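You operate a simulated robot arm through the tools that you are given. There is no shell and no other tool.

You run a simulated two-armed robot. Do the job below in one go: nothing can be reset, and whatever is moved stays where it is left.

JOB
Wipe up the spill on the dining table with the pink cloth and put it back.

It is judged by the outcome, as a careful person would: the job done as asked, and still so three seconds after it is handed in. It fails if anything else is knocked over, pushed out of place, dropped, spilled or broken. Flat cloth is picked up by pressing the open fingertips on it (5 to 10 N) and closing them slowly along it; thin cloth reads only 2 to 8 mm in the jaws.

ROBOT AND FRAMES
Two 7-joint arms with two-finger parallel grippers on one trunk, on a base that moves. Base frame: it is fixed to the floor where the robot stands at the start and does not move with it; the origin is under the middle of the robot, x ahead of it, y to its left, z up; the surface under the hand at the start is at about z = 750. Readings come in mm, rad, newtons and seconds.
The left shoulder is at the start at [70, 163, 1120], the right one opposite. With the tool pointing down near the work surface each hand reaches from about 380 to 880 mm from the robot's upright axis, wherever it stands, measured 20 degrees to its own side. Payload 3.43 kg a hand.
Tool frame (each hand has its own): the origin (TCP) lies between the finger pads and is the grasp point; the fingertips stand 34 mm ahead of it; z points along the fingers, y is the line along which they close. Largest opening 128 mm; finger width 24, thickness 12; the body of the gripper, 48 by 130 mm, starts 96 mm behind the TCP.
Orientation is that of the tool frame in the base frame, as a unit quaternion [w, x, y, z]. With the fingers straight down and closing along the base's y, the tool's x points along the base's -x, its y along +y and its z along -z.

CONTROLS
- The arms move only by the tool move_arm. It takes "left_motion", "right_motion" or both (then of equal length, played together; a hand with none holds still); each is a list of rows, each an object (a shift or turn left out is 0, a gripper value left out holds the last) with "delta_pos": the shift along the base's x, y, z in mm, a list of three; "angular": the turn, a rotation vector about the base's x, y, z in rad, a list of three. In form: [{"delta_pos": [tx, ty, tz], "angular": [wx, wy, wz]}, ...]. A call has 1 to 20 rows; each row shifts and turns the commanded pose from where the row before left it. "left_hand" and "right_hand" are, for a hand that has rows, the gripper command, from -1 (shut) to 1 (fully open), values between in proportion, set as the call begins (left out, the last holds). Rows are played at 5 a second. More than 50 mm and 0.15 rad between two rows, or a gripper value outside its range, and nothing of the call is played. Where a pose cannot be reached the arm comes as near as it can. A force on the tool above 40 N (or 10 N above the force at the start of the call, whichever is more), or a blocked arm, ends the call early, and 0.2 s more pass. Each finger travels about 153 mm/s and halts on what it meets, pressing with about 22 N; the grip force reading is that of the motor and also rises with nothing between the fingers. The clock runs only during rows and for 0.2 s after the last one: add rows that do not move to give the fingers time. The reply holds the time, the measured pose of the TCP, the force on the tool along the base axes, the opening and the grip force, in the units named above and with some noise, with the torque about the TCP (base axes, N m) and any sound that the robot's microphone picked up, and new pictures: "show" is both (left out), scene, wrist or none (wrist: the cameras of the hands that moved).
- Cameras (640 x 400 px; columns grow to the right, rows downward): "scene" is now at [129.5, -11.3, 1329.5]; the picture's right is [-0.16, -0.99, 0.00], its down [-0.73, 0.12, -0.67] and it looks along [0.66, -0.11, -0.74] (base axes); focal length 266 px, centre (320, 200). "left" rides on the left gripper at [76, 11, -160] in its tool frame; the picture's right is [-0.15, 0.99, 0.00], its down [-0.88, -0.13, -0.46] and it looks along [-0.45, -0.07, 0.89] (tool axes); focal length 234 px, centre (320, 200). "right" rides on the right gripper at [76, -11, -160] in its tool frame; the picture's right is [0.15, 0.99, 0.00], its down [-0.88, 0.13, -0.46] and it looks along [-0.45, 0.07, 0.89] (tool axes); focal length 234 px, centre (320, 200). There is no depth. A picture from a camera that has moved, and an enlarged one, comes with that camera's place and axes in the base frame and with its lens.
- slide_trunk(by): slides the trunk up (or, below 0, down) by that many mm; the arms and the scene camera ride with it, the base frame stays. It gives what a move gives, with no picture.
- roll_base(legs): drives the robot by 1 to 6 legs, each [ahead, left, turn to the left] in mm, mm and rad, along the robot's own axes; the way and the turn of a leg run together, so that a leg with both is an arc; at most 1500 mm and 3.142 rad a leg. The arms and the cameras ride along, it lands a little off, and it stops where it bumps. It gives what a move gives, and a new picture of the scene camera.
- aim_head(pan, tilt): turns the head with the scene camera to pan (to the left, within 1.501 rad either way) and tilt (down, from -0.506 to 1.204), counted from straight ahead of the robot. It gives what a move gives, and a new picture of the scene camera.
- enlarge(camera, box): a new picture of the part [left, top, right, bottom] of that camera's present view, enlarged. The clock stands still meanwhile.
- hand_in(): hands the job in; it is judged then, once.

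Nothing tells you exact positions but the pictures and the camera data. Unless the task says otherwise, let go and move clear before handing in.

The tools are called after "Call:" as a command line: name --argument value ..., lists and objects as JSON in quotes. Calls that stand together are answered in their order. move_arm: Moves the arms, as the interface text tells. Its arguments: {"type":"object","properties":{"left_motion":{"type":"array"},"left_hand":{"type":"number"},"right_motion":{"type":"array"},"right_hand":{"type":"number"},"show":{"type":"string","enum":["both","scene","wrist","none"]}},"required":[]} The other tools are called the same way: slide_trunk (by) moves the trunk up or down; roll_base (legs) drives the base; aim_head (pan, tilt) turns the head that bears the scene camera; enlarge (camera, box) takes an enlarged picture of a part of a camera's view; hand_in () hands the job in.

At the start:

```text
t: 0.0
left_position: [697.8, 275.3, 1011.1]
left_tcp_rot: [-0.001, 0.0, 1.0, 0.0]
left_force: [-0.1, -0.6, 0.0]
left_wrist_torque: [-0.02, 0.0, 0.01]
left_gripper_width: 128.1
left_finger_force: 0.1
right_position: [647.3, -320.8, 1001.4]
right_tcp_rot: [0.0, 0.0, 1.0, 0.0]
right_force: [-0.6, -0.9, -0.4]
right_wrist_torque: [-0.03, 0.05, 0.01]
right_gripper_width: 128.1
right_finger_force: 0.0
trunk travel left (down, up): [-600.0, 340.0]
robot x, y, heading: [1.1, 3.0, 0.002]
head pan, tilt (commanded): [-0.159, 0.836]
```

scene: 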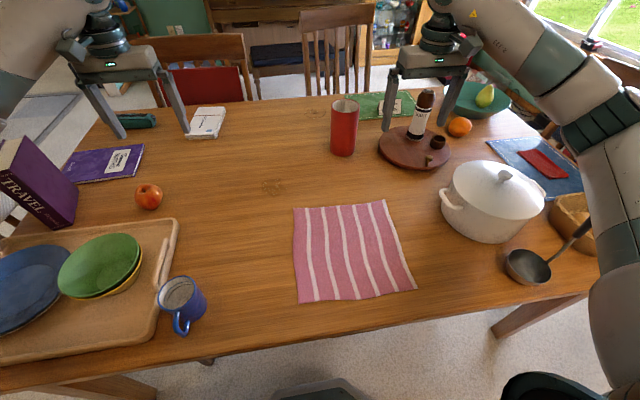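
right: 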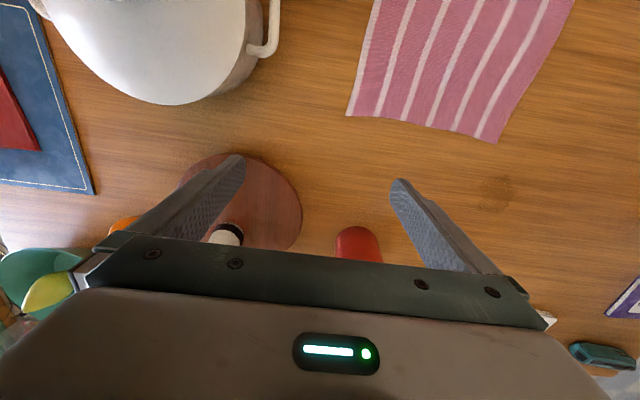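
left: 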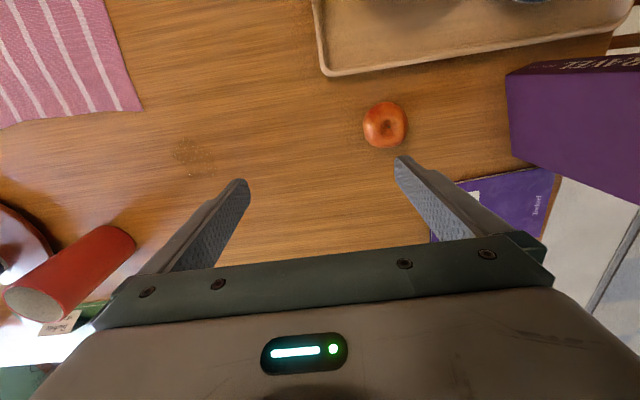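

I see a table with a pink striped cloth lying flat near the front edge, and a faint speckled mark on the wood just beyond its left far corner that may be the spill. I'll look closer before moving anything.

Call:
enlarge --camera "scene" --box '[220, 150, 340, 225]'

Call:
enlarge --camera "scene" --box '[270, 180, 440, 310]'

Call:
enlarge --camera "left" --box '[120, 100, 280, 200]'

Call:
enlarge --camera "scene" --box '[380, 60, 640, 222]'

```text
5.33 times, centred on (280, 188) of scene
camera zoom: at [129.5, -11.3, 1329.5], right [-0.16, -0.99, 0.0], down [-0.73, 0.12, -0.67], along [0.66, -0.11, -0.74], focal length 1418 px, centre (533, 267)
```

zoom: 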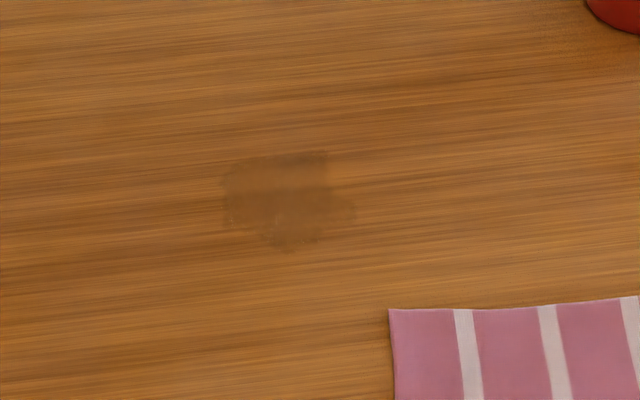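

```text
3.08 times, centred on (355, 245) of scene
camera zoom: at [129.5, -11.3, 1329.5], right [-0.16, -0.99, 0.0], down [-0.73, 0.12, -0.67], along [0.66, -0.11, -0.74], focal length 818 px, centre (212, 62)
```

zoom: 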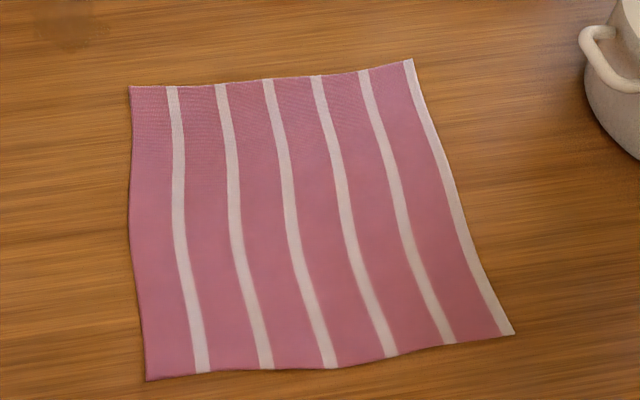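

```text
4.00 times, centred on (200, 150) of left
camera zoom: at [621.9, 286.1, 1171.0], right [0.15, 0.99, 0.0], down [0.88, -0.13, 0.46], along [0.45, -0.07, -0.89], focal length 937 px, centre (800, 400)
```

zoom: 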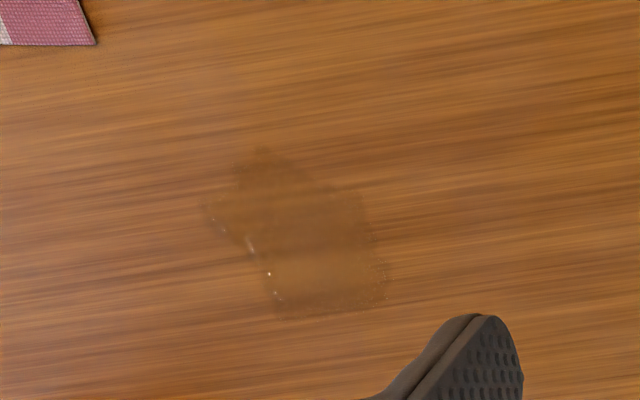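

```text
2.46 times, centred on (510, 141) of scene
camera zoom: at [129.5, -11.3, 1329.5], right [-0.16, -0.99, 0.0], down [-0.73, 0.12, -0.67], along [0.66, -0.11, -0.74], focal length 655 px, centre (-148, 345)
```

zoom: 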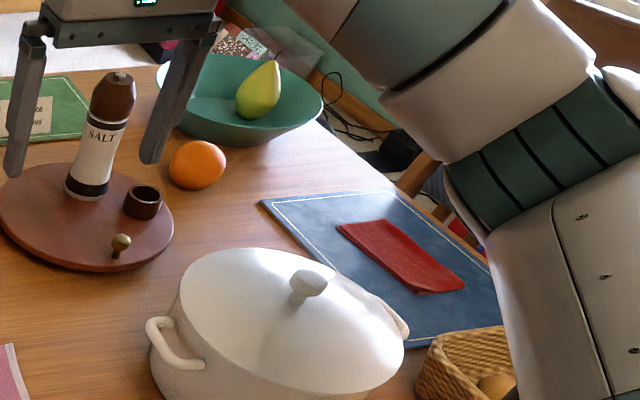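

The spill is a clear, shiny puddle at about x 677–760, y 0–80. The cloth lies flat with its corners near (627,-13), (622,-284), (346,-270) and (355,0). I'll hold both far corners, one per hand, so the cloth stays tidy, and first bring the hands above them.

Call:
move_arm --left_motion '[{"delta_pos": [-11, -32, -10]}, {"delta_pos": [-11, -32, -10]}, {"delta_pos": [-11, -32, -10]}, {"delta_pos": [-11, -32, -15]}, {"delta_pos": [-11, -32, -15]}, {"delta_pos": [-11, -32, -20]}, {"delta_pos": [-11, -32, -20]}, {"delta_pos": [-11, -32, -20]}, {"delta_pos": [-10, -32, -20]}, {"delta_pos": [-10, -32, -20]}, {"delta_pos": [0, 0, 0]}]' --right_motion '[{"delta_pos": [-6, 7, -10]}, {"delta_pos": [-6, 7, -10]}, {"delta_pos": [-6, 7, -10]}, {"delta_pos": [-6, 7, -15]}, {"delta_pos": [-6, 7, -15]}, {"delta_pos": [-6, 7, -20]}, {"delta_pos": [-6, 7, -20]}, {"delta_pos": [-5, 7, -20]}, {"delta_pos": [-5, 7, -20]}, {"delta_pos": [-5, 7, -10]}, {"delta_pos": [0, 0, 0]}]' --left_hand -0.375 --right_hand -0.375

```text
t: 2.4
left_position: [589.9, -43.5, 852.9]
left_tcp_rot: [0.001, 0.001, 1.0, 0.0]
left_force: [0.1, 0.8, -0.4]
left_wrist_torque: [-0.01, 0.01, 0.0]
left_gripper_width: 39.7
left_finger_force: 0.0
right_position: [589.9, -250.6, 851.9]
right_tcp_rot: [0.0, 0.001, 1.0, 0.0]
right_force: [-0.1, 0.8, 0.5]
right_wrist_torque: [-0.04, -0.01, 0.01]
right_gripper_width: 40.2
right_finger_force: 0.1
trunk travel left (down, up): [-600.0, 340.0]
robot x, y, heading: [-1.6, -1.5, -0.0]
head pan, tilt (commanded): [-0.159, 0.836]
camera scene: at [129.4, -10.6, 1329.5], right [-0.16, -0.99, 0.0], down [-0.73, 0.12, -0.67], along [0.66, -0.11, -0.74], focal length 266 px, centre (320, 200)
camera right: at [514.9, -260.5, 1011.7], right [-0.15, 0.99, 0.0], down [0.88, 0.13, 0.46], along [0.45, 0.07, -0.89], focal length 234 px, centre (320, 200)
camera left: at [513.5, -32.9, 1012.2], right [0.15, 0.99, 0.0], down [0.88, -0.13, 0.46], along [0.45, -0.07, -0.89], focal length 234 px, centre (320, 200)
```

scene: 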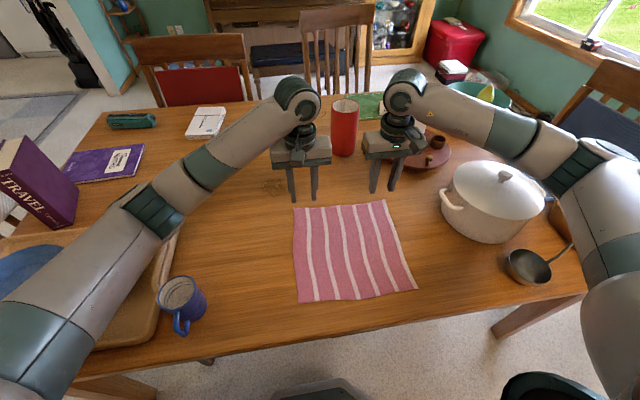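
right: 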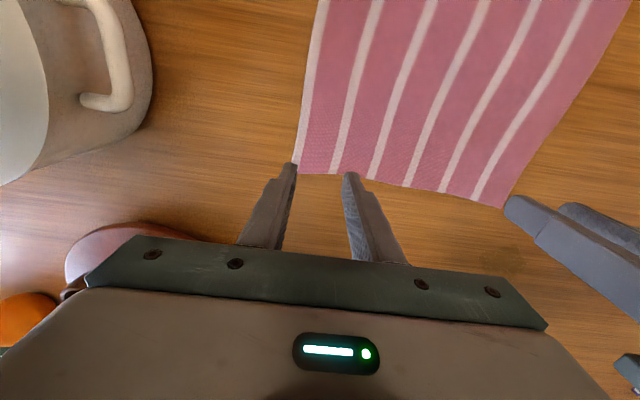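
left: 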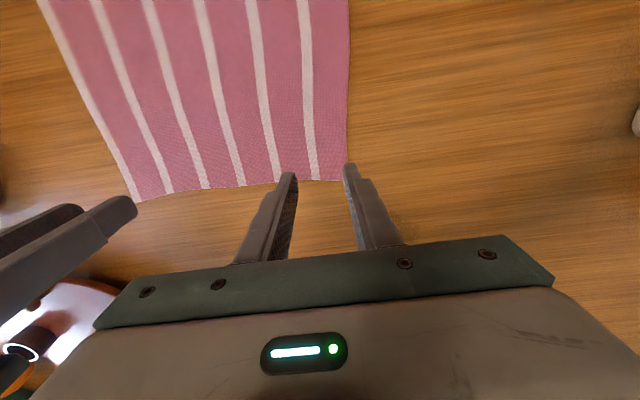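

Both hands are above the far corners, which I now put at about (626,-20) and (618,-278). I'll move each a little inward so both fingers land on cloth, then come down.

Call:
move_arm --left_motion '[{"delta_pos": [-5, -18, 0]}, {"delta_pos": [0, 0, -25]}, {"delta_pos": [0, 0, -25]}, {"delta_pos": [0, 0, -8]}, {"delta_pos": [0, 0, 0]}]' --right_motion '[{"delta_pos": [-5, 16, 0]}, {"delta_pos": [0, 0, -25]}, {"delta_pos": [0, 0, -25]}, {"delta_pos": [0, 0, -7]}, {"delta_pos": [0, 0, 0]}]'

```text
t: 3.6
left_position: [583.2, -62.8, 792.7]
left_tcp_rot: [0.0, 0.0, 1.0, 0.0]
left_force: [0.1, -0.2, 0.1]
left_wrist_torque: [0.01, 0.03, 0.0]
left_gripper_width: 39.8
left_finger_force: 0.2
right_position: [584.6, -234.2, 794.8]
right_tcp_rot: [0.0, 0.0, 1.0, 0.0]
right_force: [-0.7, -0.8, 0.4]
right_wrist_torque: [-0.01, -0.02, -0.02]
right_gripper_width: 40.0
right_finger_force: 0.2
trunk travel left (down, up): [-600.0, 340.0]
robot x, y, heading: [-1.3, 4.3, -0.002]
head pan, tilt (commanded): [-0.159, 0.836]
camera scene: at [129.5, -11.4, 1329.5], right [-0.16, -0.99, 0.0], down [-0.73, 0.12, -0.67], along [0.66, -0.11, -0.74], focal length 266 px, centre (320, 200)
camera right: at [508.9, -244.6, 954.8], right [-0.15, 0.99, 0.0], down [0.88, 0.13, 0.46], along [0.45, 0.07, -0.89], focal length 234 px, centre (320, 200)
camera left: at [507.7, -51.5, 952.4], right [0.15, 0.99, 0.0], down [0.88, -0.13, 0.46], along [0.45, -0.07, -0.89], focal length 234 px, centre (320, 200)
```

scene: 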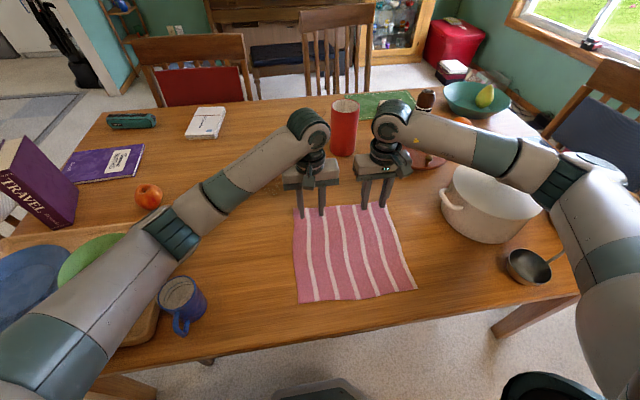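
right: 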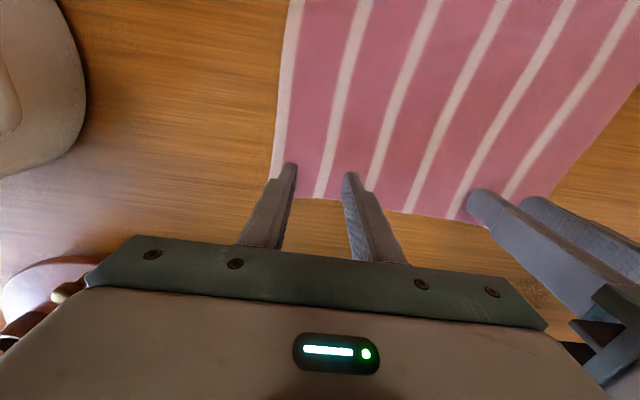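
left: 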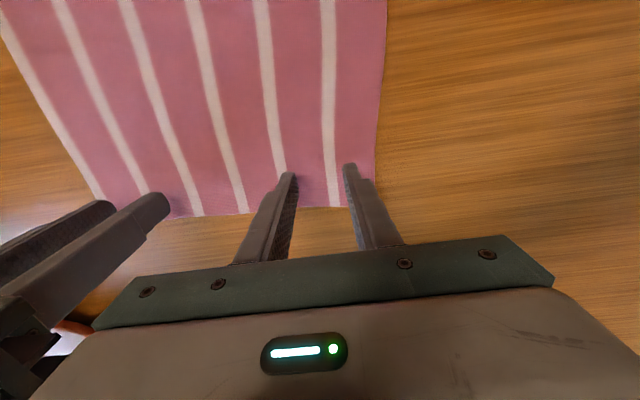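

The fingertips hover about 8 mm over the cloth and both fingers on each hand are inside its edges. I'll lower in small steps and watch the force.

Call:
move_arm --left_motion '[{"delta_pos": [0, 0, -3]}, {"delta_pos": [0, 0, -3]}, {"delta_pos": [0, 0, -2]}, {"delta_pos": [0, 0, 0]}]' --right_motion '[{"delta_pos": [0, 0, -4]}, {"delta_pos": [0, 0, -3]}, {"delta_pos": [0, 0, -2]}, {"delta_pos": [0, 0, 0]}]' --show "none"

```text
t: 4.6
left_position: [584.5, -62.2, 786.9]
left_tcp_rot: [-0.001, 0.0, 1.0, 0.0]
left_force: [-0.5, 0.7, 1.5]
left_wrist_torque: [0.0, 0.03, 0.01]
left_gripper_width: 40.0
left_finger_force: 0.1
right_position: [585.1, -234.8, 786.2]
right_tcp_rot: [0.0, 0.001, 1.0, -0.001]
right_force: [0.6, 0.5, 0.1]
right_wrist_torque: [-0.02, 0.01, -0.02]
right_gripper_width: 40.0
right_finger_force: 0.0
trunk travel left (down, up): [-600.0, 340.0]
robot x, y, heading: [1.1, -4.4, 0.001]
head pan, tilt (commanded): [-0.159, 0.836]
```

Call:
move_arm --left_motion '[{"delta_pos": [0, 0, -1]}, {"delta_pos": [0, 0, -1]}, {"delta_pos": [0, 0, 0]}]' --right_motion '[{"delta_pos": [0, 0, -1]}, {"delta_pos": [0, 0, -1]}, {"delta_pos": [0, 0, 0]}]' --show "none"

```text
t: 5.4
left_position: [583.9, -62.9, 785.3]
left_tcp_rot: [0.001, 0.0, 1.0, -0.001]
left_force: [4.1, -0.5, 16.5]
left_wrist_torque: [0.12, -0.09, -0.05]
left_gripper_width: 40.1
left_finger_force: 0.0
right_position: [583.6, -234.9, 784.5]
right_tcp_rot: [0.0, 0.0, 1.0, 0.0]
right_force: [2.1, -1.0, 4.5]
right_wrist_torque: [-0.03, 0.0, 0.0]
right_gripper_width: 39.8
right_finger_force: 0.1
trunk travel left (down, up): [-600.0, 340.0]
robot x, y, heading: [-4.2, 2.0, -0.003]
head pan, tilt (commanded): [-0.159, 0.836]
```

The left hand presses at 16 N, a bit hard, and the right at 4.5 N. I'll ease the left up 1 mm and lower the right 0.5 mm before closing.

Call:
move_arm --left_motion '[{"delta_pos": [0, 0, -0.0]}, {"delta_pos": [0, 0, 1.0]}, {"delta_pos": [0, 0, 0]}]' --right_motion '[{"delta_pos": [0, 0, -0.5]}, {"delta_pos": [0, 0, 0]}, {"delta_pos": [0, 0, 0]}]' --show "none"

```text
t: 6.2
left_position: [583.0, -62.2, 784.7]
left_tcp_rot: [0.001, 0.0, 1.0, 0.001]
left_force: [1.9, -1.2, 11.1]
left_wrist_torque: [0.0, -0.1, 0.0]
left_gripper_width: 39.7
left_finger_force: 0.0
right_position: [582.6, -234.5, 784.1]
right_tcp_rot: [0.002, 0.001, 1.0, -0.001]
right_force: [2.0, -0.4, 14.2]
right_wrist_torque: [-0.04, -0.05, -0.03]
right_gripper_width: 40.0
right_finger_force: 0.0
trunk travel left (down, up): [-600.0, 340.0]
robot x, y, heading: [1.1, 2.2, 0.001]
head pan, tilt (commanded): [-0.159, 0.836]
```

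Both hands press slightly above the range I want, so I'll ease each up by half a millimetre and begin closing slowly.

Call:
move_arm --left_motion '[{"delta_pos": [0, 0, 0.4]}, {"delta_pos": [0, 0, 0]}]' --right_motion '[{"delta_pos": [0, 0, 0.5]}, {"delta_pos": [0, 0, 0]}]' --show "none"

Call:
move_arm --left_motion '[{"delta_pos": [0, 0, 0]}, {"delta_pos": [0, 0, 0]}]' --right_motion '[{"delta_pos": [0, 0, 0]}, {"delta_pos": [0, 0, 0]}]' --left_hand -0.45 --right_hand -0.45

```text
t: 6.8
left_position: [584.6, -61.1, 784.2]
left_tcp_rot: [-0.001, 0.0, 1.0, 0.0]
left_force: [-0.4, -1.5, 7.2]
left_wrist_torque: [-0.08, 0.0, 0.0]
left_gripper_width: 39.9
left_finger_force: 0.1
right_position: [581.9, -235.2, 785.9]
right_tcp_rot: [0.001, 0.0, 1.0, 0.0]
right_force: [3.8, -0.5, 14.9]
right_wrist_torque: [-0.04, -0.19, 0.04]
right_gripper_width: 39.5
right_finger_force: 0.1
trunk travel left (down, up): [-600.0, 340.0]
robot x, y, heading: [0.3, -0.1, -0.001]
head pan, tilt (commanded): [-0.159, 0.836]
```

```text
t: 7.4
left_position: [583.4, -61.3, 785.5]
left_tcp_rot: [0.001, 0.0, 1.0, 0.0]
left_force: [0.9, 0.1, 4.0]
left_wrist_torque: [0.03, -0.02, 0.04]
left_gripper_width: 34.2
left_finger_force: 0.1
right_position: [582.5, -234.3, 784.6]
right_tcp_rot: [0.002, 0.0, 1.0, 0.0]
right_force: [-1.7, 1.2, 16.6]
right_wrist_torque: [0.01, 0.05, -0.02]
right_gripper_width: 33.5
right_finger_force: 0.0
trunk travel left (down, up): [-600.0, 340.0]
robot x, y, heading: [1.9, -2.3, -0.007]
head pan, tilt (commanded): [-0.159, 0.836]
camera scene: at [127.2, -10.4, 1329.8], right [-0.16, -0.99, 0.0], down [-0.73, 0.12, -0.67], along [0.66, -0.11, -0.74], focal length 266 px, centre (320, 200)
camera right: at [507.0, -245.1, 944.5], right [-0.15, 0.99, 0.0], down [0.88, 0.13, 0.46], along [0.45, 0.07, -0.89], focal length 234 px, centre (320, 200)
camera left: at [507.1, -50.8, 945.0], right [0.15, 0.99, 0.0], down [0.88, -0.13, 0.46], along [0.45, -0.07, -0.89], focal length 234 px, centre (320, 200)
```

scene: 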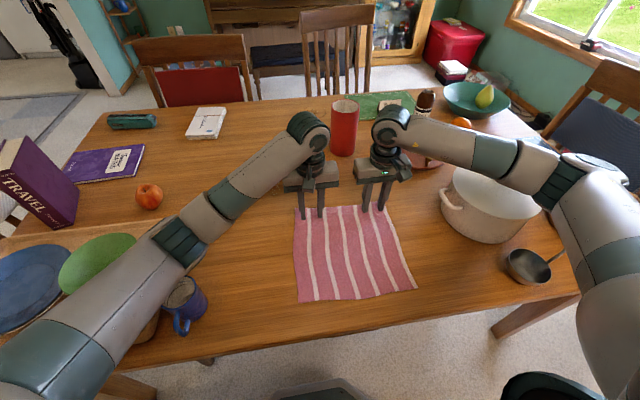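
right: 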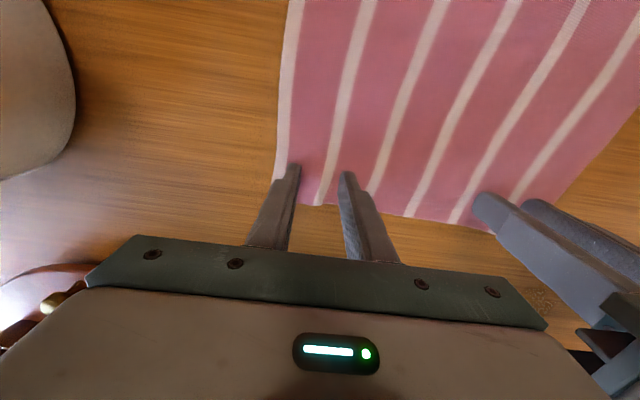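
left: 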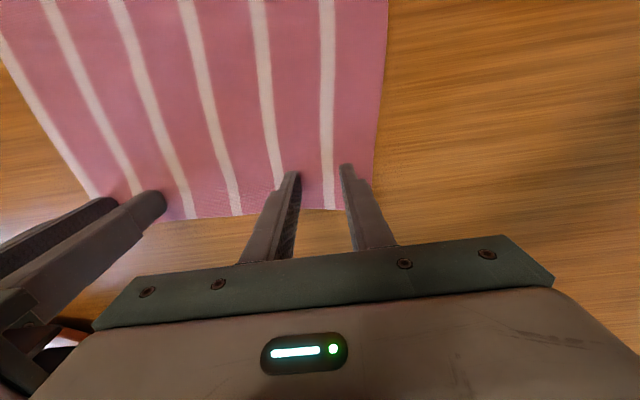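

The cloth moves with the fingers. I'll ease the right hand a little and keep closing in small steps.

Call:
move_arm --left_motion '[{"delta_pos": [0, 0, -0.3]}, {"delta_pos": [0, 0, 0]}]' --right_motion '[{"delta_pos": [0, 0, 0.8]}, {"delta_pos": [0, 0, 0]}]' --left_hand -0.55 --right_hand -0.55 --show "none"

Call:
move_arm --left_motion '[{"delta_pos": [0, 0, 0]}, {"delta_pos": [0, 0, 0]}]' --right_motion '[{"delta_pos": [0, 0, 0]}, {"delta_pos": [0, 0, 0]}]' --left_hand -0.65 --right_hand -0.65 --show "wrist"

```text
t: 8.0
left_position: [584.1, -61.0, 785.6]
left_tcp_rot: [0.0, 0.0, 1.0, 0.0]
left_force: [-0.9, 0.3, 5.3]
left_wrist_torque: [0.02, 0.05, -0.01]
left_gripper_width: 27.4
left_finger_force: 0.1
right_position: [582.5, -234.9, 785.4]
right_tcp_rot: [0.0, 0.0, 1.0, -0.001]
right_force: [-0.2, 0.0, 8.8]
right_wrist_torque: [0.01, 0.0, 0.02]
right_gripper_width: 27.7
right_finger_force: 0.2
trunk travel left (down, up): [-600.0, 340.0]
robot x, y, heading: [1.0, -1.1, 0.001]
head pan, tilt (commanded): [-0.159, 0.836]
```

```text
t: 8.6
left_position: [583.7, -62.4, 784.7]
left_tcp_rot: [0.001, 0.0, 1.0, -0.001]
left_force: [-0.9, 1.2, 6.0]
left_wrist_torque: [0.01, 0.03, 0.03]
left_gripper_width: 21.7
left_finger_force: 0.1
right_position: [583.0, -234.6, 785.8]
right_tcp_rot: [0.0, 0.001, 1.0, 0.001]
right_force: [-0.3, 0.6, 6.5]
right_wrist_torque: [0.04, 0.02, 0.0]
right_gripper_width: 21.7
right_finger_force: 0.2
trunk travel left (down, up): [-600.0, 340.0]
robot x, y, heading: [-2.6, -1.5, 0.003]
head pan, tilt (commanded): [-0.159, 0.836]
camera right: at [507.7, -245.5, 944.7], right [-0.15, 0.99, 0.0], down [0.88, 0.13, 0.46], along [0.45, 0.07, -0.89], focal length 234 px, centre (320, 200)
camera left: at [507.5, -51.1, 944.9], right [0.15, 0.99, 0.0], down [0.88, -0.13, 0.46], along [0.45, -0.07, -0.89], focal length 234 px, centre (320, 200)
```

right: 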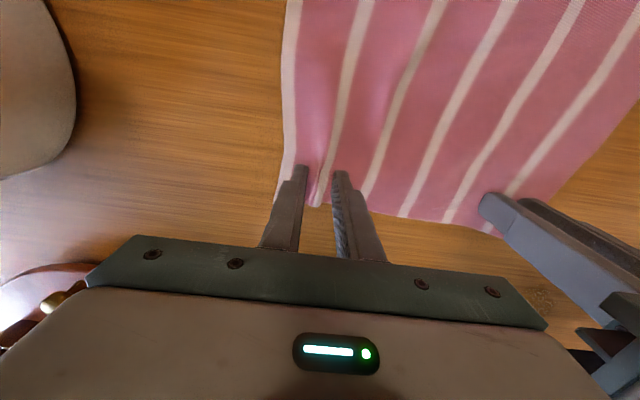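
left: 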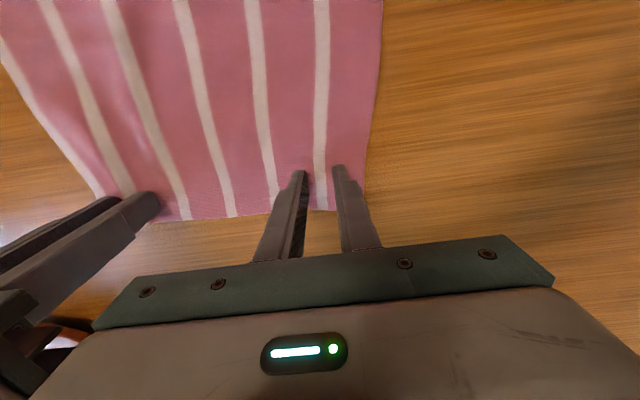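

The forces are good at 6 N and the cloth is rucking up between the fingers on both sides. I'll carry on closing in steps.

Call:
move_arm --left_motion '[{"delta_pos": [0, 0, 0]}, {"delta_pos": [0, 0, 0]}]' --right_motion '[{"delta_pos": [0, 0, 0]}, {"delta_pos": [0, 0, 0]}]' --left_hand -0.75 --right_hand -0.75 --show "none"

Call:
move_arm --left_motion '[{"delta_pos": [0, 0, 0]}, {"delta_pos": [0, 0, 0]}]' --right_motion '[{"delta_pos": [0, 0, 0]}, {"delta_pos": [0, 0, 0]}]' --left_hand -0.85 --right_hand -0.85 --show "wrist"

```text
t: 9.2
left_position: [584.0, -61.7, 785.6]
left_tcp_rot: [0.001, 0.0, 1.0, 0.0]
left_force: [-0.2, -1.1, 8.6]
left_wrist_torque: [-0.05, -0.01, 0.01]
left_gripper_width: 15.4
left_finger_force: 0.2
right_position: [583.5, -236.0, 786.1]
right_tcp_rot: [0.001, 0.0, 1.0, -0.001]
right_force: [-0.9, 2.1, 5.4]
right_wrist_torque: [0.07, -0.02, 0.01]
right_gripper_width: 16.1
right_finger_force: 0.1
trunk travel left (down, up): [-600.0, 340.0]
robot x, y, heading: [0.3, 0.1, -0.002]
head pan, tilt (commanded): [-0.159, 0.836]
```

```text
t: 9.8
left_position: [583.5, -62.5, 786.1]
left_tcp_rot: [0.001, 0.0, 1.0, 0.0]
left_force: [-0.5, -0.4, 11.5]
left_wrist_torque: [-0.03, 0.06, 0.02]
left_gripper_width: 9.1
left_finger_force: 0.1
right_position: [583.6, -236.0, 785.7]
right_tcp_rot: [0.001, 0.001, 1.0, -0.001]
right_force: [0.6, -1.1, 4.3]
right_wrist_torque: [-0.02, -0.02, 0.01]
right_gripper_width: 9.3
right_finger_force: 0.0
trunk travel left (down, up): [-600.0, 340.0]
robot x, y, heading: [-2.6, 1.4, 0.002]
head pan, tilt (commanded): [-0.159, 0.836]
camera right: at [507.9, -246.1, 944.8], right [-0.15, 0.99, 0.0], down [0.88, 0.13, 0.46], along [0.45, 0.07, -0.89], focal length 234 px, centre (320, 200)
camera left: at [507.6, -51.1, 944.9], right [0.15, 0.99, 0.0], down [0.88, -0.13, 0.46], along [0.45, -0.07, -0.89], focal length 234 px, centre (320, 200)
```

right: 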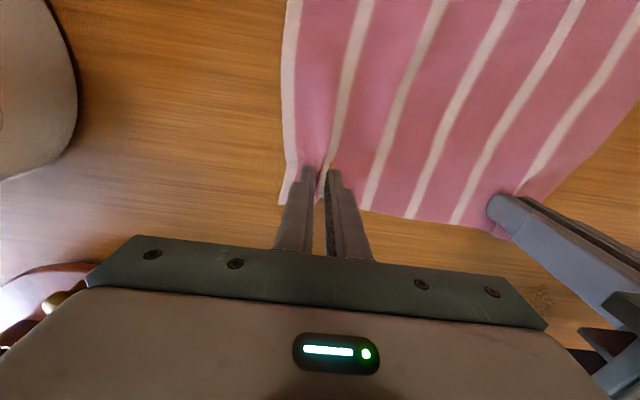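
left: 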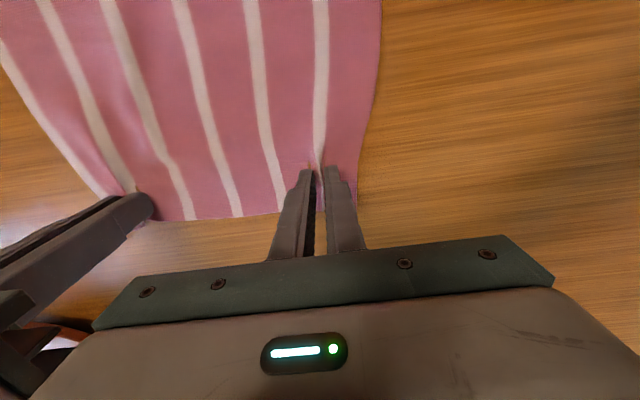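

Both hands have a fold of cloth between their fingers at 9 mm. I'll close the rest of the way.

Call:
move_arm --left_motion '[{"delta_pos": [0, 0, 0]}, {"delta_pos": [0, 0, 0]}]' --right_motion '[{"delta_pos": [0, 0, 0]}, {"delta_pos": [0, 0, 0]}]' --left_hand -0.93 --right_hand -0.93 --show "none"

Call:
move_arm --left_motion '[{"delta_pos": [0, 0, 0]}, {"delta_pos": [0, 0, 0]}, {"delta_pos": [0, 0, 0]}]' --right_motion '[{"delta_pos": [0, 0, 0]}, {"delta_pos": [0, 0, 0]}, {"delta_pos": [0, 0, 0]}]' --left_hand -1 --right_hand -1 --show "wrist"

```text
t: 10.4
left_position: [583.9, -62.0, 786.1]
left_tcp_rot: [0.0, 0.0, 1.0, 0.001]
left_force: [-0.3, -4.8, 11.7]
left_wrist_torque: [-0.15, 0.01, -0.01]
left_gripper_width: 2.3
left_finger_force: 7.7
right_position: [583.1, -235.6, 785.9]
right_tcp_rot: [0.001, 0.0, 1.0, 0.001]
right_force: [-0.2, 3.1, 2.9]
right_wrist_torque: [0.1, 0.0, -0.05]
right_gripper_width: 6.5
right_finger_force: 2.4
trunk travel left (down, up): [-600.0, 340.0]
robot x, y, heading: [-0.8, -1.4, 0.002]
head pan, tilt (commanded): [-0.159, 0.836]
```

```text
t: 11.2
left_position: [583.5, -61.6, 784.4]
left_tcp_rot: [0.0, 0.0, 1.0, 0.0]
left_force: [-0.1, -8.3, 10.5]
left_wrist_torque: [-0.29, -0.02, 0.02]
left_gripper_width: 2.1
left_finger_force: 22.4
right_position: [583.4, -234.8, 785.8]
right_tcp_rot: [0.0, 0.0, 1.0, 0.0]
right_force: [0.0, 8.3, 1.8]
right_wrist_torque: [0.32, -0.03, -0.02]
right_gripper_width: 2.0
right_finger_force: 21.8
trunk travel left (down, up): [-600.0, 340.0]
robot x, y, heading: [-0.6, -0.3, 0.003]
head pan, tilt (commanded): [-0.159, 0.836]
camera right: at [507.9, -245.4, 944.8], right [-0.15, 0.99, 0.0], down [0.88, 0.13, 0.46], along [0.45, 0.07, -0.89], focal length 234 px, centre (320, 200)
camera left: at [507.5, -51.5, 944.9], right [0.15, 0.99, 0.0], down [0.88, -0.13, 0.46], along [0.45, -0.07, -0.89], focal length 234 px, centre (320, 200)
```

right: 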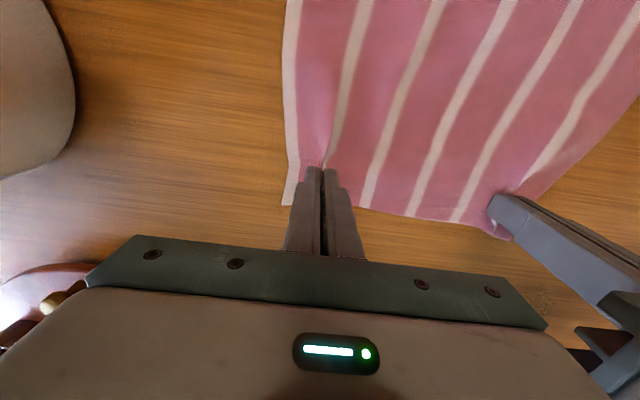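
left: 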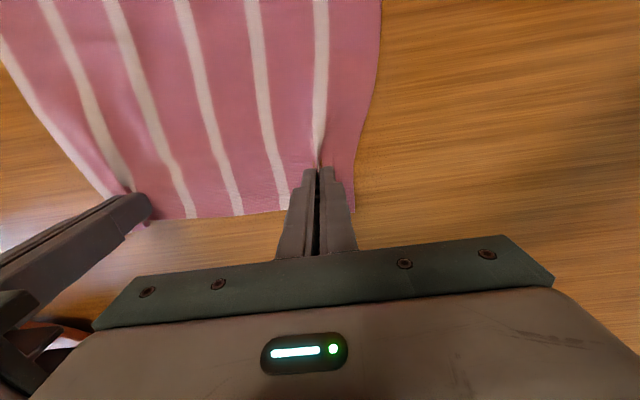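

Both hands hold a pinch of cloth (2 mm in the jaws, 8 N of sideways tension between the hands confirms it). I'll slacken that by bringing the hands slightly together, lift a little, and check.

Call:
move_arm --left_motion '[{"delta_pos": [0, -3, 2]}, {"delta_pos": [0, 0, 4]}, {"delta_pos": [0, 0, 5]}, {"delta_pos": [0, 0, 0]}]' --right_motion '[{"delta_pos": [0, 3, 2]}, {"delta_pos": [0, 0, 4]}, {"delta_pos": [0, 0, 5]}, {"delta_pos": [0, 0, 0]}]'

```text
t: 12.2
left_position: [586.1, -64.3, 794.3]
left_tcp_rot: [0.0, -0.001, 1.0, 0.0]
left_force: [0.0, -0.5, 0.0]
left_wrist_torque: [-0.02, 0.01, -0.04]
left_gripper_width: 2.1
left_finger_force: 22.0
right_position: [583.4, -232.8, 796.2]
right_tcp_rot: [0.0, 0.0, 1.0, -0.001]
right_force: [-0.9, -0.5, 0.0]
right_wrist_torque: [0.02, 0.01, -0.02]
right_gripper_width: 1.9
right_finger_force: 22.5
trunk travel left (down, up): [-600.0, 340.0]
robot x, y, heading: [-5.2, 1.6, 0.004]
head pan, tilt (commanded): [-0.159, 0.836]
camera scene: at [129.6, -11.4, 1329.5], right [-0.16, -0.99, 0.0], down [-0.73, 0.12, -0.67], along [0.66, -0.11, -0.74], focal length 266 px, centre (320, 200)
camera right: at [508.6, -243.1, 955.0], right [-0.15, 0.99, 0.0], down [0.88, 0.13, 0.46], along [0.45, 0.07, -0.89], focal length 234 px, centre (320, 200)
camera left: at [509.2, -54.5, 954.8], right [0.15, 0.99, 0.0], down [0.88, -0.13, 0.46], along [0.45, -0.07, -0.89], focal length 234 px, centre (320, 200)
```

scene: 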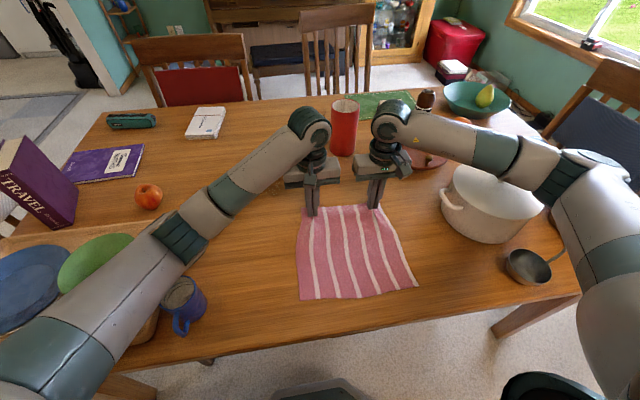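
right: 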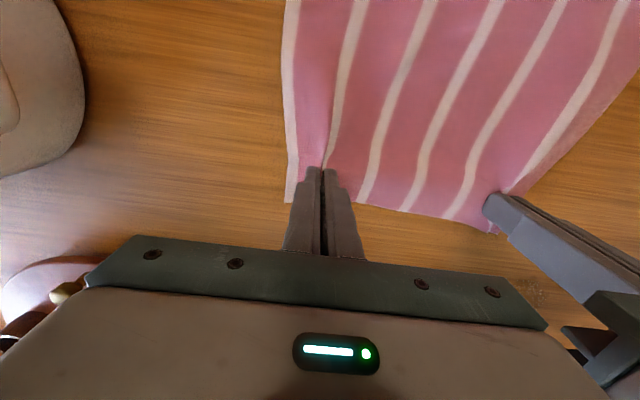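
left: 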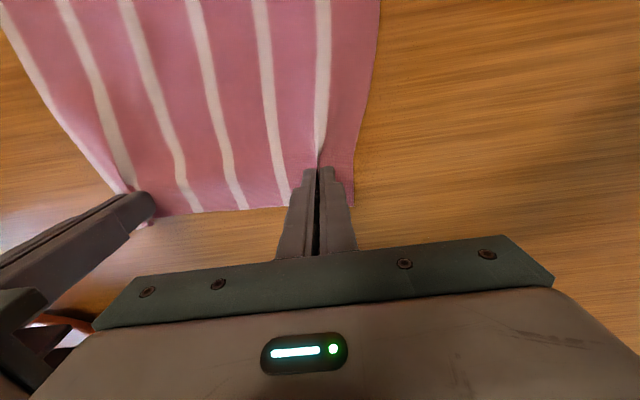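

The lift holds and the cloth stays neat between the hands. I'll drag it forward and left so that the left grip sits over the spill.

Call:
move_arm --left_motion '[{"delta_pos": [24, 20, 0]}, {"delta_pos": [24, 20, 0]}, {"delta_pos": [24, 20, 0]}, {"delta_pos": [24, 20, 0]}, {"delta_pos": [22, 20, 0]}, {"delta_pos": [0, 0, 0]}]' --right_motion '[{"delta_pos": [24, 20, 0]}, {"delta_pos": [24, 20, 0]}, {"delta_pos": [24, 20, 0]}, {"delta_pos": [24, 20, 0]}, {"delta_pos": [22, 20, 0]}, {"delta_pos": [0, 0, 0]}]'

```text
t: 13.6
left_position: [703.9, 33.7, 795.1]
left_tcp_rot: [0.0, 0.0, 1.0, 0.0]
left_force: [0.2, -0.2, -0.4]
left_wrist_torque: [0.02, -0.01, 0.01]
left_gripper_width: 2.1
left_finger_force: 22.2
right_position: [701.3, -132.6, 795.9]
right_tcp_rot: [0.0, 0.0, 1.0, -0.001]
right_force: [1.3, 0.4, 0.1]
right_wrist_torque: [0.03, 0.03, 0.0]
right_gripper_width: 1.9
right_finger_force: 21.7
trunk travel left (down, up): [-600.0, 340.0]
robot x, y, heading: [-1.2, 1.3, 0.002]
head pan, tilt (commanded): [-0.159, 0.836]
camera scene: at [129.0, -12.3, 1329.6], right [-0.16, -0.99, 0.0], down [-0.73, 0.12, -0.67], along [0.66, -0.11, -0.74], focal length 266 px, centre (320, 200)
camera right: at [626.4, -143.9, 955.9], right [-0.15, 0.99, 0.0], down [0.88, 0.13, 0.46], along [0.45, 0.07, -0.89], focal length 234 px, centre (320, 200)
camera left: at [627.4, 44.5, 955.5], right [0.15, 0.99, 0.0], down [0.88, -0.13, 0.46], along [0.45, -0.07, -0.89], focal length 234 px, centre (320, 200)
```

scene: 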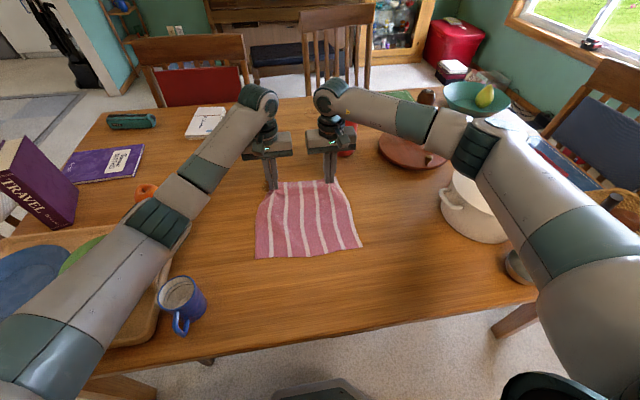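
right: 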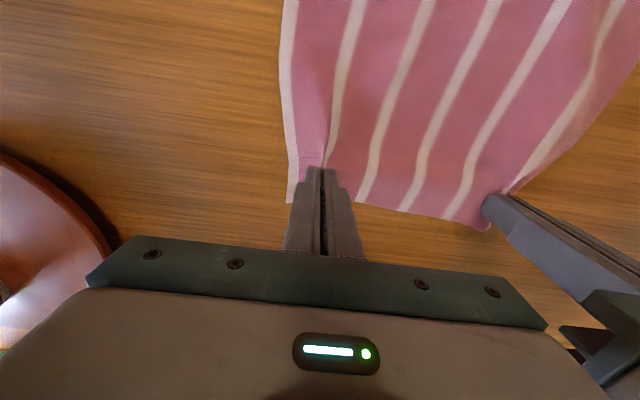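
left: 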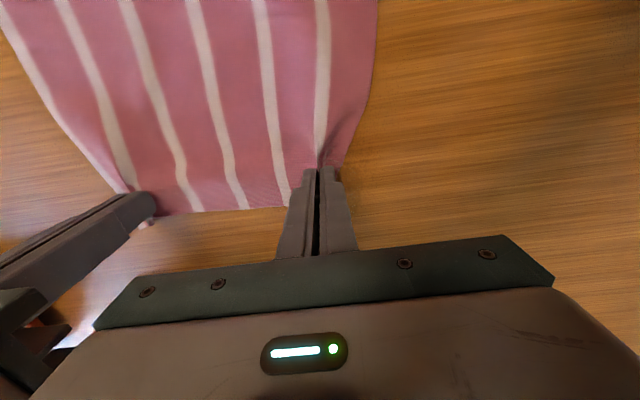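

The cloth follows nicely and the left grip is over the spill. I'll set the grip at the spill's near right corner and press it down, then rub across in lines that move gradually forward.

Call:
move_arm --left_motion '[{"delta_pos": [-12, -20, 0]}, {"delta_pos": [-13, -20, 0]}, {"delta_pos": [0, 0, -5]}, {"delta_pos": [0, 0, -3]}, {"delta_pos": [0, 0, -2]}, {"delta_pos": [0, 0, 0]}]' --right_motion '[{"delta_pos": [-12, -20, 0]}, {"delta_pos": [-13, -20, 0]}, {"delta_pos": [0, 0, -3]}, {"delta_pos": [0, 0, -2]}, {"delta_pos": [0, 0, 0]}, {"delta_pos": [0, 0, 0]}]' --show "wrist"

```text
t: 15.0
left_position: [677.6, -5.3, 785.9]
left_tcp_rot: [-0.001, 0.0, 1.0, 0.0]
left_force: [-0.5, 0.0, 0.9]
left_wrist_torque: [0.01, 0.0, 0.03]
left_gripper_width: 1.9
left_finger_force: 22.4
right_position: [676.7, -172.7, 791.9]
right_tcp_rot: [0.0, 0.0, 1.0, -0.001]
right_force: [0.3, 0.0, 0.1]
right_wrist_torque: [0.02, -0.03, 0.0]
right_gripper_width: 2.0
right_finger_force: 21.9
trunk travel left (down, up): [-600.0, 340.0]
robot x, y, heading: [-0.7, -2.2, -0.001]
head pan, tilt (commanded): [-0.159, 0.836]
camera right: at [601.1, -182.8, 951.0], right [-0.15, 0.99, 0.0], down [0.88, 0.13, 0.46], along [0.45, 0.07, -0.89], focal length 234 px, centre (320, 200)
camera left: at [602.0, 4.8, 945.2], right [0.15, 0.99, 0.0], down [0.88, -0.13, 0.46], along [0.45, -0.07, -0.89], focal length 234 px, centre (320, 200)
```

right: 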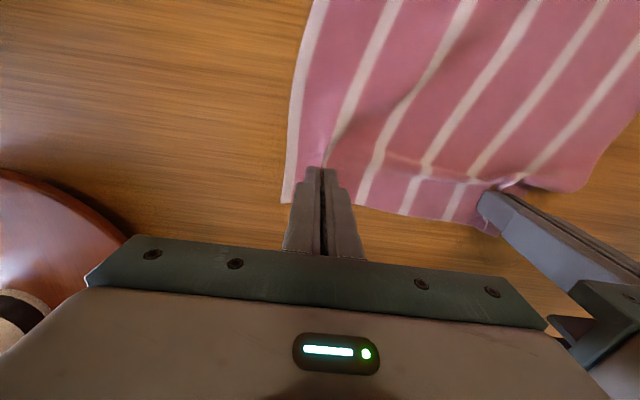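
left: 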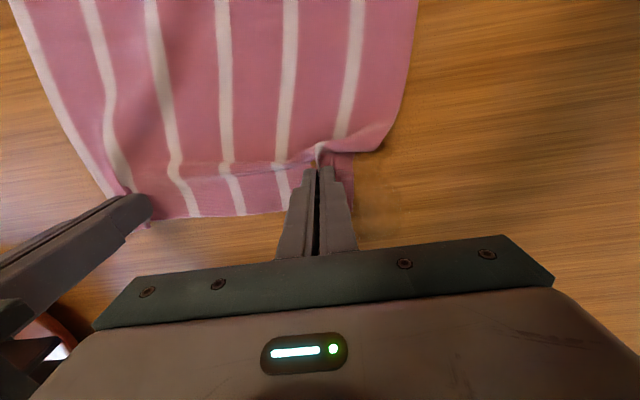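

The spill shows just to the left of the fingers, and the cloth is under the tips. I'll press 1 mm further and rub the first two lines.

Call:
move_arm --left_motion '[{"delta_pos": [0, 0, -1]}, {"delta_pos": [0, 18, 0]}, {"delta_pos": [0, 18, 0]}, {"delta_pos": [0, 18, 0]}, {"delta_pos": [0, 18, 0]}, {"delta_pos": [0, 18, 0]}, {"delta_pos": [18, 0, 0]}, {"delta_pos": [0, -18, 0]}, {"delta_pos": [0, -18, 0]}, {"delta_pos": [0, -18, 0]}, {"delta_pos": [0, -18, 0]}, {"delta_pos": [0, -18, 0]}]' --right_motion '[{"delta_pos": [0, 0, 0]}, {"delta_pos": [0, 18, 0]}, {"delta_pos": [0, 18, 0]}, {"delta_pos": [0, 18, 0]}, {"delta_pos": [0, 18, 0]}, {"delta_pos": [0, 18, 0]}, {"delta_pos": [18, 0, 0]}, {"delta_pos": [0, -18, 0]}, {"delta_pos": [0, -18, 0]}, {"delta_pos": [0, -18, 0]}, {"delta_pos": [0, -18, 0]}, {"delta_pos": [0, -18, 0]}]' --show "wrist"

```text
t: 17.6
left_position: [695.0, -6.5, 785.2]
left_tcp_rot: [0.001, 0.0, 1.0, 0.0]
left_force: [-0.9, 5.7, 15.7]
left_wrist_torque: [0.22, -0.02, -0.01]
left_gripper_width: 2.2
left_finger_force: 22.5
right_position: [694.1, -172.6, 793.3]
right_tcp_rot: [0.001, 0.0, 1.0, 0.0]
right_force: [-0.2, 0.6, -0.6]
right_wrist_torque: [0.02, -0.01, 0.03]
right_gripper_width: 2.3
right_finger_force: 22.1
trunk travel left (down, up): [-600.0, 340.0]
robot x, y, heading: [-0.9, -0.3, -0.004]
head pan, tilt (commanded): [-0.159, 0.836]
camera right: at [618.6, -182.2, 951.2], right [-0.15, 0.99, 0.0], down [0.88, 0.13, 0.46], along [0.45, 0.07, -0.89], focal length 234 px, centre (320, 200)
camera left: at [618.7, 5.2, 944.8], right [0.15, 0.99, 0.0], down [0.88, -0.13, 0.46], along [0.45, -0.07, -0.89], focal length 234 px, centre (320, 200)
```

right: 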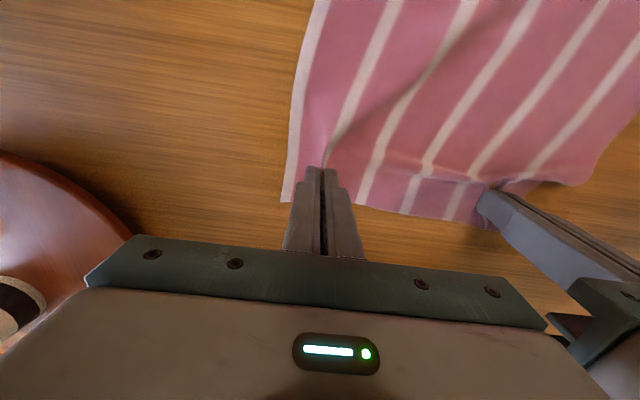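
left: 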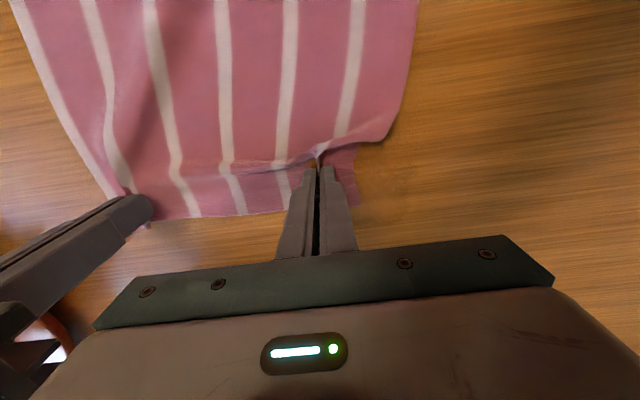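

Rubbing works at about 16 N of pressure. I'll check how the spill looks to the left of the fingers.

Call:
enlarge --camera "left" --box '[330, 120, 490, 220]'

```text
4.00 times, centred on (410, 170) of left
camera zoom: at [618.7, 5.2, 944.8], right [0.15, 0.99, 0.0], down [0.88, -0.13, 0.46], along [0.45, -0.07, -0.89], focal length 937 px, centre (-40, 320)
```

zoom: 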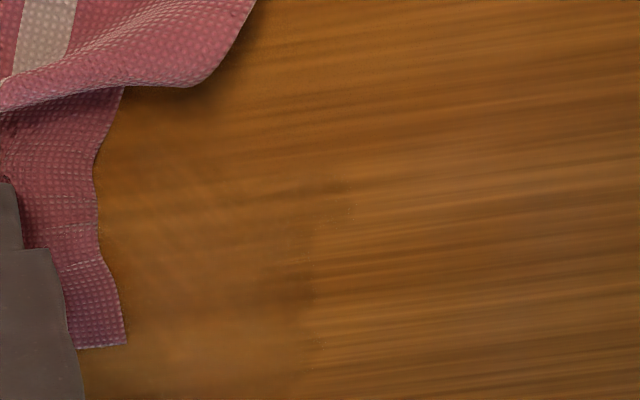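

The nearer part looks thinner but the rest is still there. I'll continue with the next lines, easing the pressure slightly.

Call:
move_arm --left_motion '[{"delta_pos": [17, 0, 0.5]}, {"delta_pos": [0, 18, 0]}, {"delta_pos": [0, 18, 0]}, {"delta_pos": [0, 18, 0]}, {"delta_pos": [0, 18, 0]}, {"delta_pos": [0, 18, 0]}, {"delta_pos": [17, 0, 0]}, {"delta_pos": [0, -18, 0]}, {"delta_pos": [0, -18, 0]}, {"delta_pos": [0, -18, 0]}, {"delta_pos": [0, -18, 0]}, {"delta_pos": [0, -18, 0]}]' --right_motion '[{"delta_pos": [17, 0, 0]}, {"delta_pos": [0, 18, 0]}, {"delta_pos": [0, 18, 0]}, {"delta_pos": [0, 18, 0]}, {"delta_pos": [0, 18, 0]}, {"delta_pos": [0, 18, 0]}, {"delta_pos": [17, 0, 0]}, {"delta_pos": [0, -18, 0]}, {"delta_pos": [0, -18, 0]}, {"delta_pos": [0, -18, 0]}, {"delta_pos": [0, -18, 0]}, {"delta_pos": [0, -18, 0]}]' --show "none"

Call:
move_arm --left_motion '[{"delta_pos": [17, 0, 0]}, {"delta_pos": [0, 18, 0]}, {"delta_pos": [0, 18, 0]}, {"delta_pos": [0, 18, 0]}, {"delta_pos": [0, 18, 0]}, {"delta_pos": [0, 18, 0]}, {"delta_pos": [16, 0, 0]}, {"delta_pos": [0, -18, 0]}, {"delta_pos": [0, -18, 0]}, {"delta_pos": [0, -18, 0]}, {"delta_pos": [0, -18, 0]}, {"delta_pos": [0, -18, 0]}]' --right_motion '[{"delta_pos": [17, 0, 0]}, {"delta_pos": [0, 18, 0]}, {"delta_pos": [0, 18, 0]}, {"delta_pos": [0, 18, 0]}, {"delta_pos": [0, 18, 0]}, {"delta_pos": [0, 18, 0]}, {"delta_pos": [16, 0, 0]}, {"delta_pos": [0, -18, 0]}, {"delta_pos": [0, -18, 0]}, {"delta_pos": [0, -18, 0]}, {"delta_pos": [0, -18, 0]}, {"delta_pos": [0, -18, 0]}]' --show "both"

```text
t: 20.2
left_position: [729.2, -6.7, 785.4]
left_tcp_rot: [0.0, 0.0, 1.0, 0.0]
left_force: [-1.0, -0.3, -0.3]
left_wrist_torque: [0.01, 0.01, 0.0]
left_gripper_width: 2.1
left_finger_force: 22.0
right_position: [729.9, -172.9, 788.4]
right_tcp_rot: [0.0, 0.0, 1.0, 0.0]
right_force: [0.0, 0.2, -0.6]
right_wrist_torque: [0.02, 0.01, 0.01]
right_gripper_width: 2.2
right_finger_force: 21.7
trunk travel left (down, up): [-600.0, 340.0]
robot x, y, heading: [-0.3, -0.5, 0.008]
head pan, tilt (commanded): [-0.159, 0.836]
```

```text
t: 22.8
left_position: [761.9, -5.0, 785.5]
left_tcp_rot: [0.0, 0.001, 1.0, 0.0]
left_force: [-0.5, 0.9, 5.0]
left_wrist_torque: [-0.02, -0.01, 0.02]
left_gripper_width: 2.1
left_finger_force: 21.9
right_position: [762.5, -173.3, 793.1]
right_tcp_rot: [0.001, 0.0, 1.0, 0.001]
right_force: [0.3, 1.0, -1.2]
right_wrist_torque: [0.06, 0.0, -0.02]
right_gripper_width: 2.2
right_finger_force: 21.9
trunk travel left (down, up): [-600.0, 340.0]
robot x, y, heading: [-4.1, 1.6, 0.003]
head pan, tilt (commanded): [-0.159, 0.836]
camera scene: at [128.7, -12.1, 1329.6], right [-0.16, -0.99, 0.0], down [-0.73, 0.12, -0.67], along [0.66, -0.1, -0.74], focal length 266 px, centre (320, 200)
camera right: at [687.0, -184.2, 952.0], right [-0.15, 0.99, 0.0], down [0.88, 0.13, 0.46], along [0.45, 0.07, -0.89], focal length 234 px, centre (320, 200)
camera left: at [685.9, 5.2, 945.2], right [0.15, 0.99, 0.0], down [0.88, -0.13, 0.46], along [0.45, -0.07, -0.89], focal length 234 px, centre (320, 200)
```

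scene: 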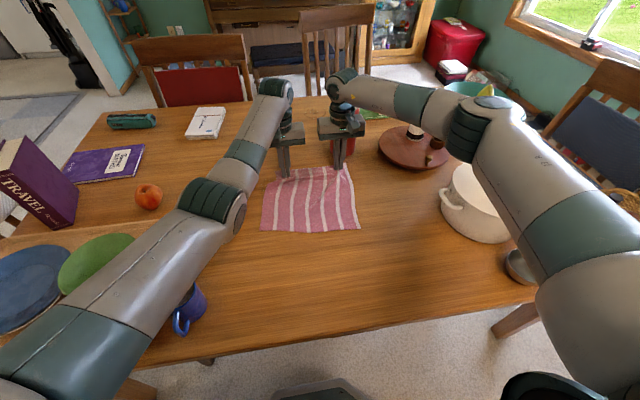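
right: 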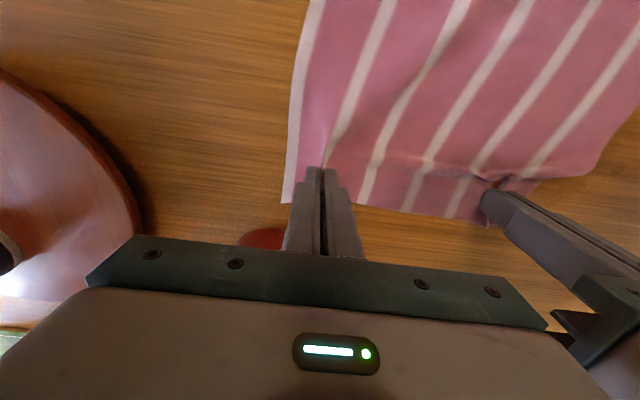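
left: 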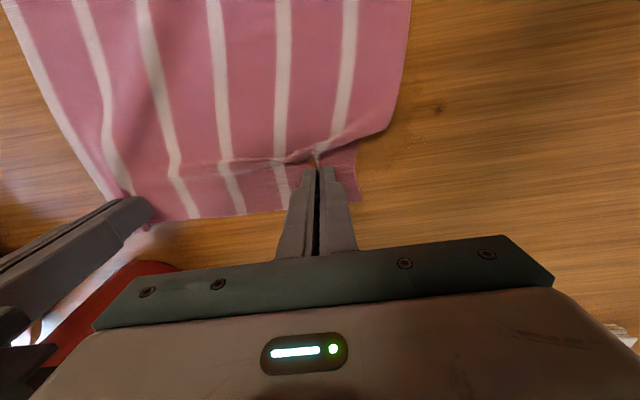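

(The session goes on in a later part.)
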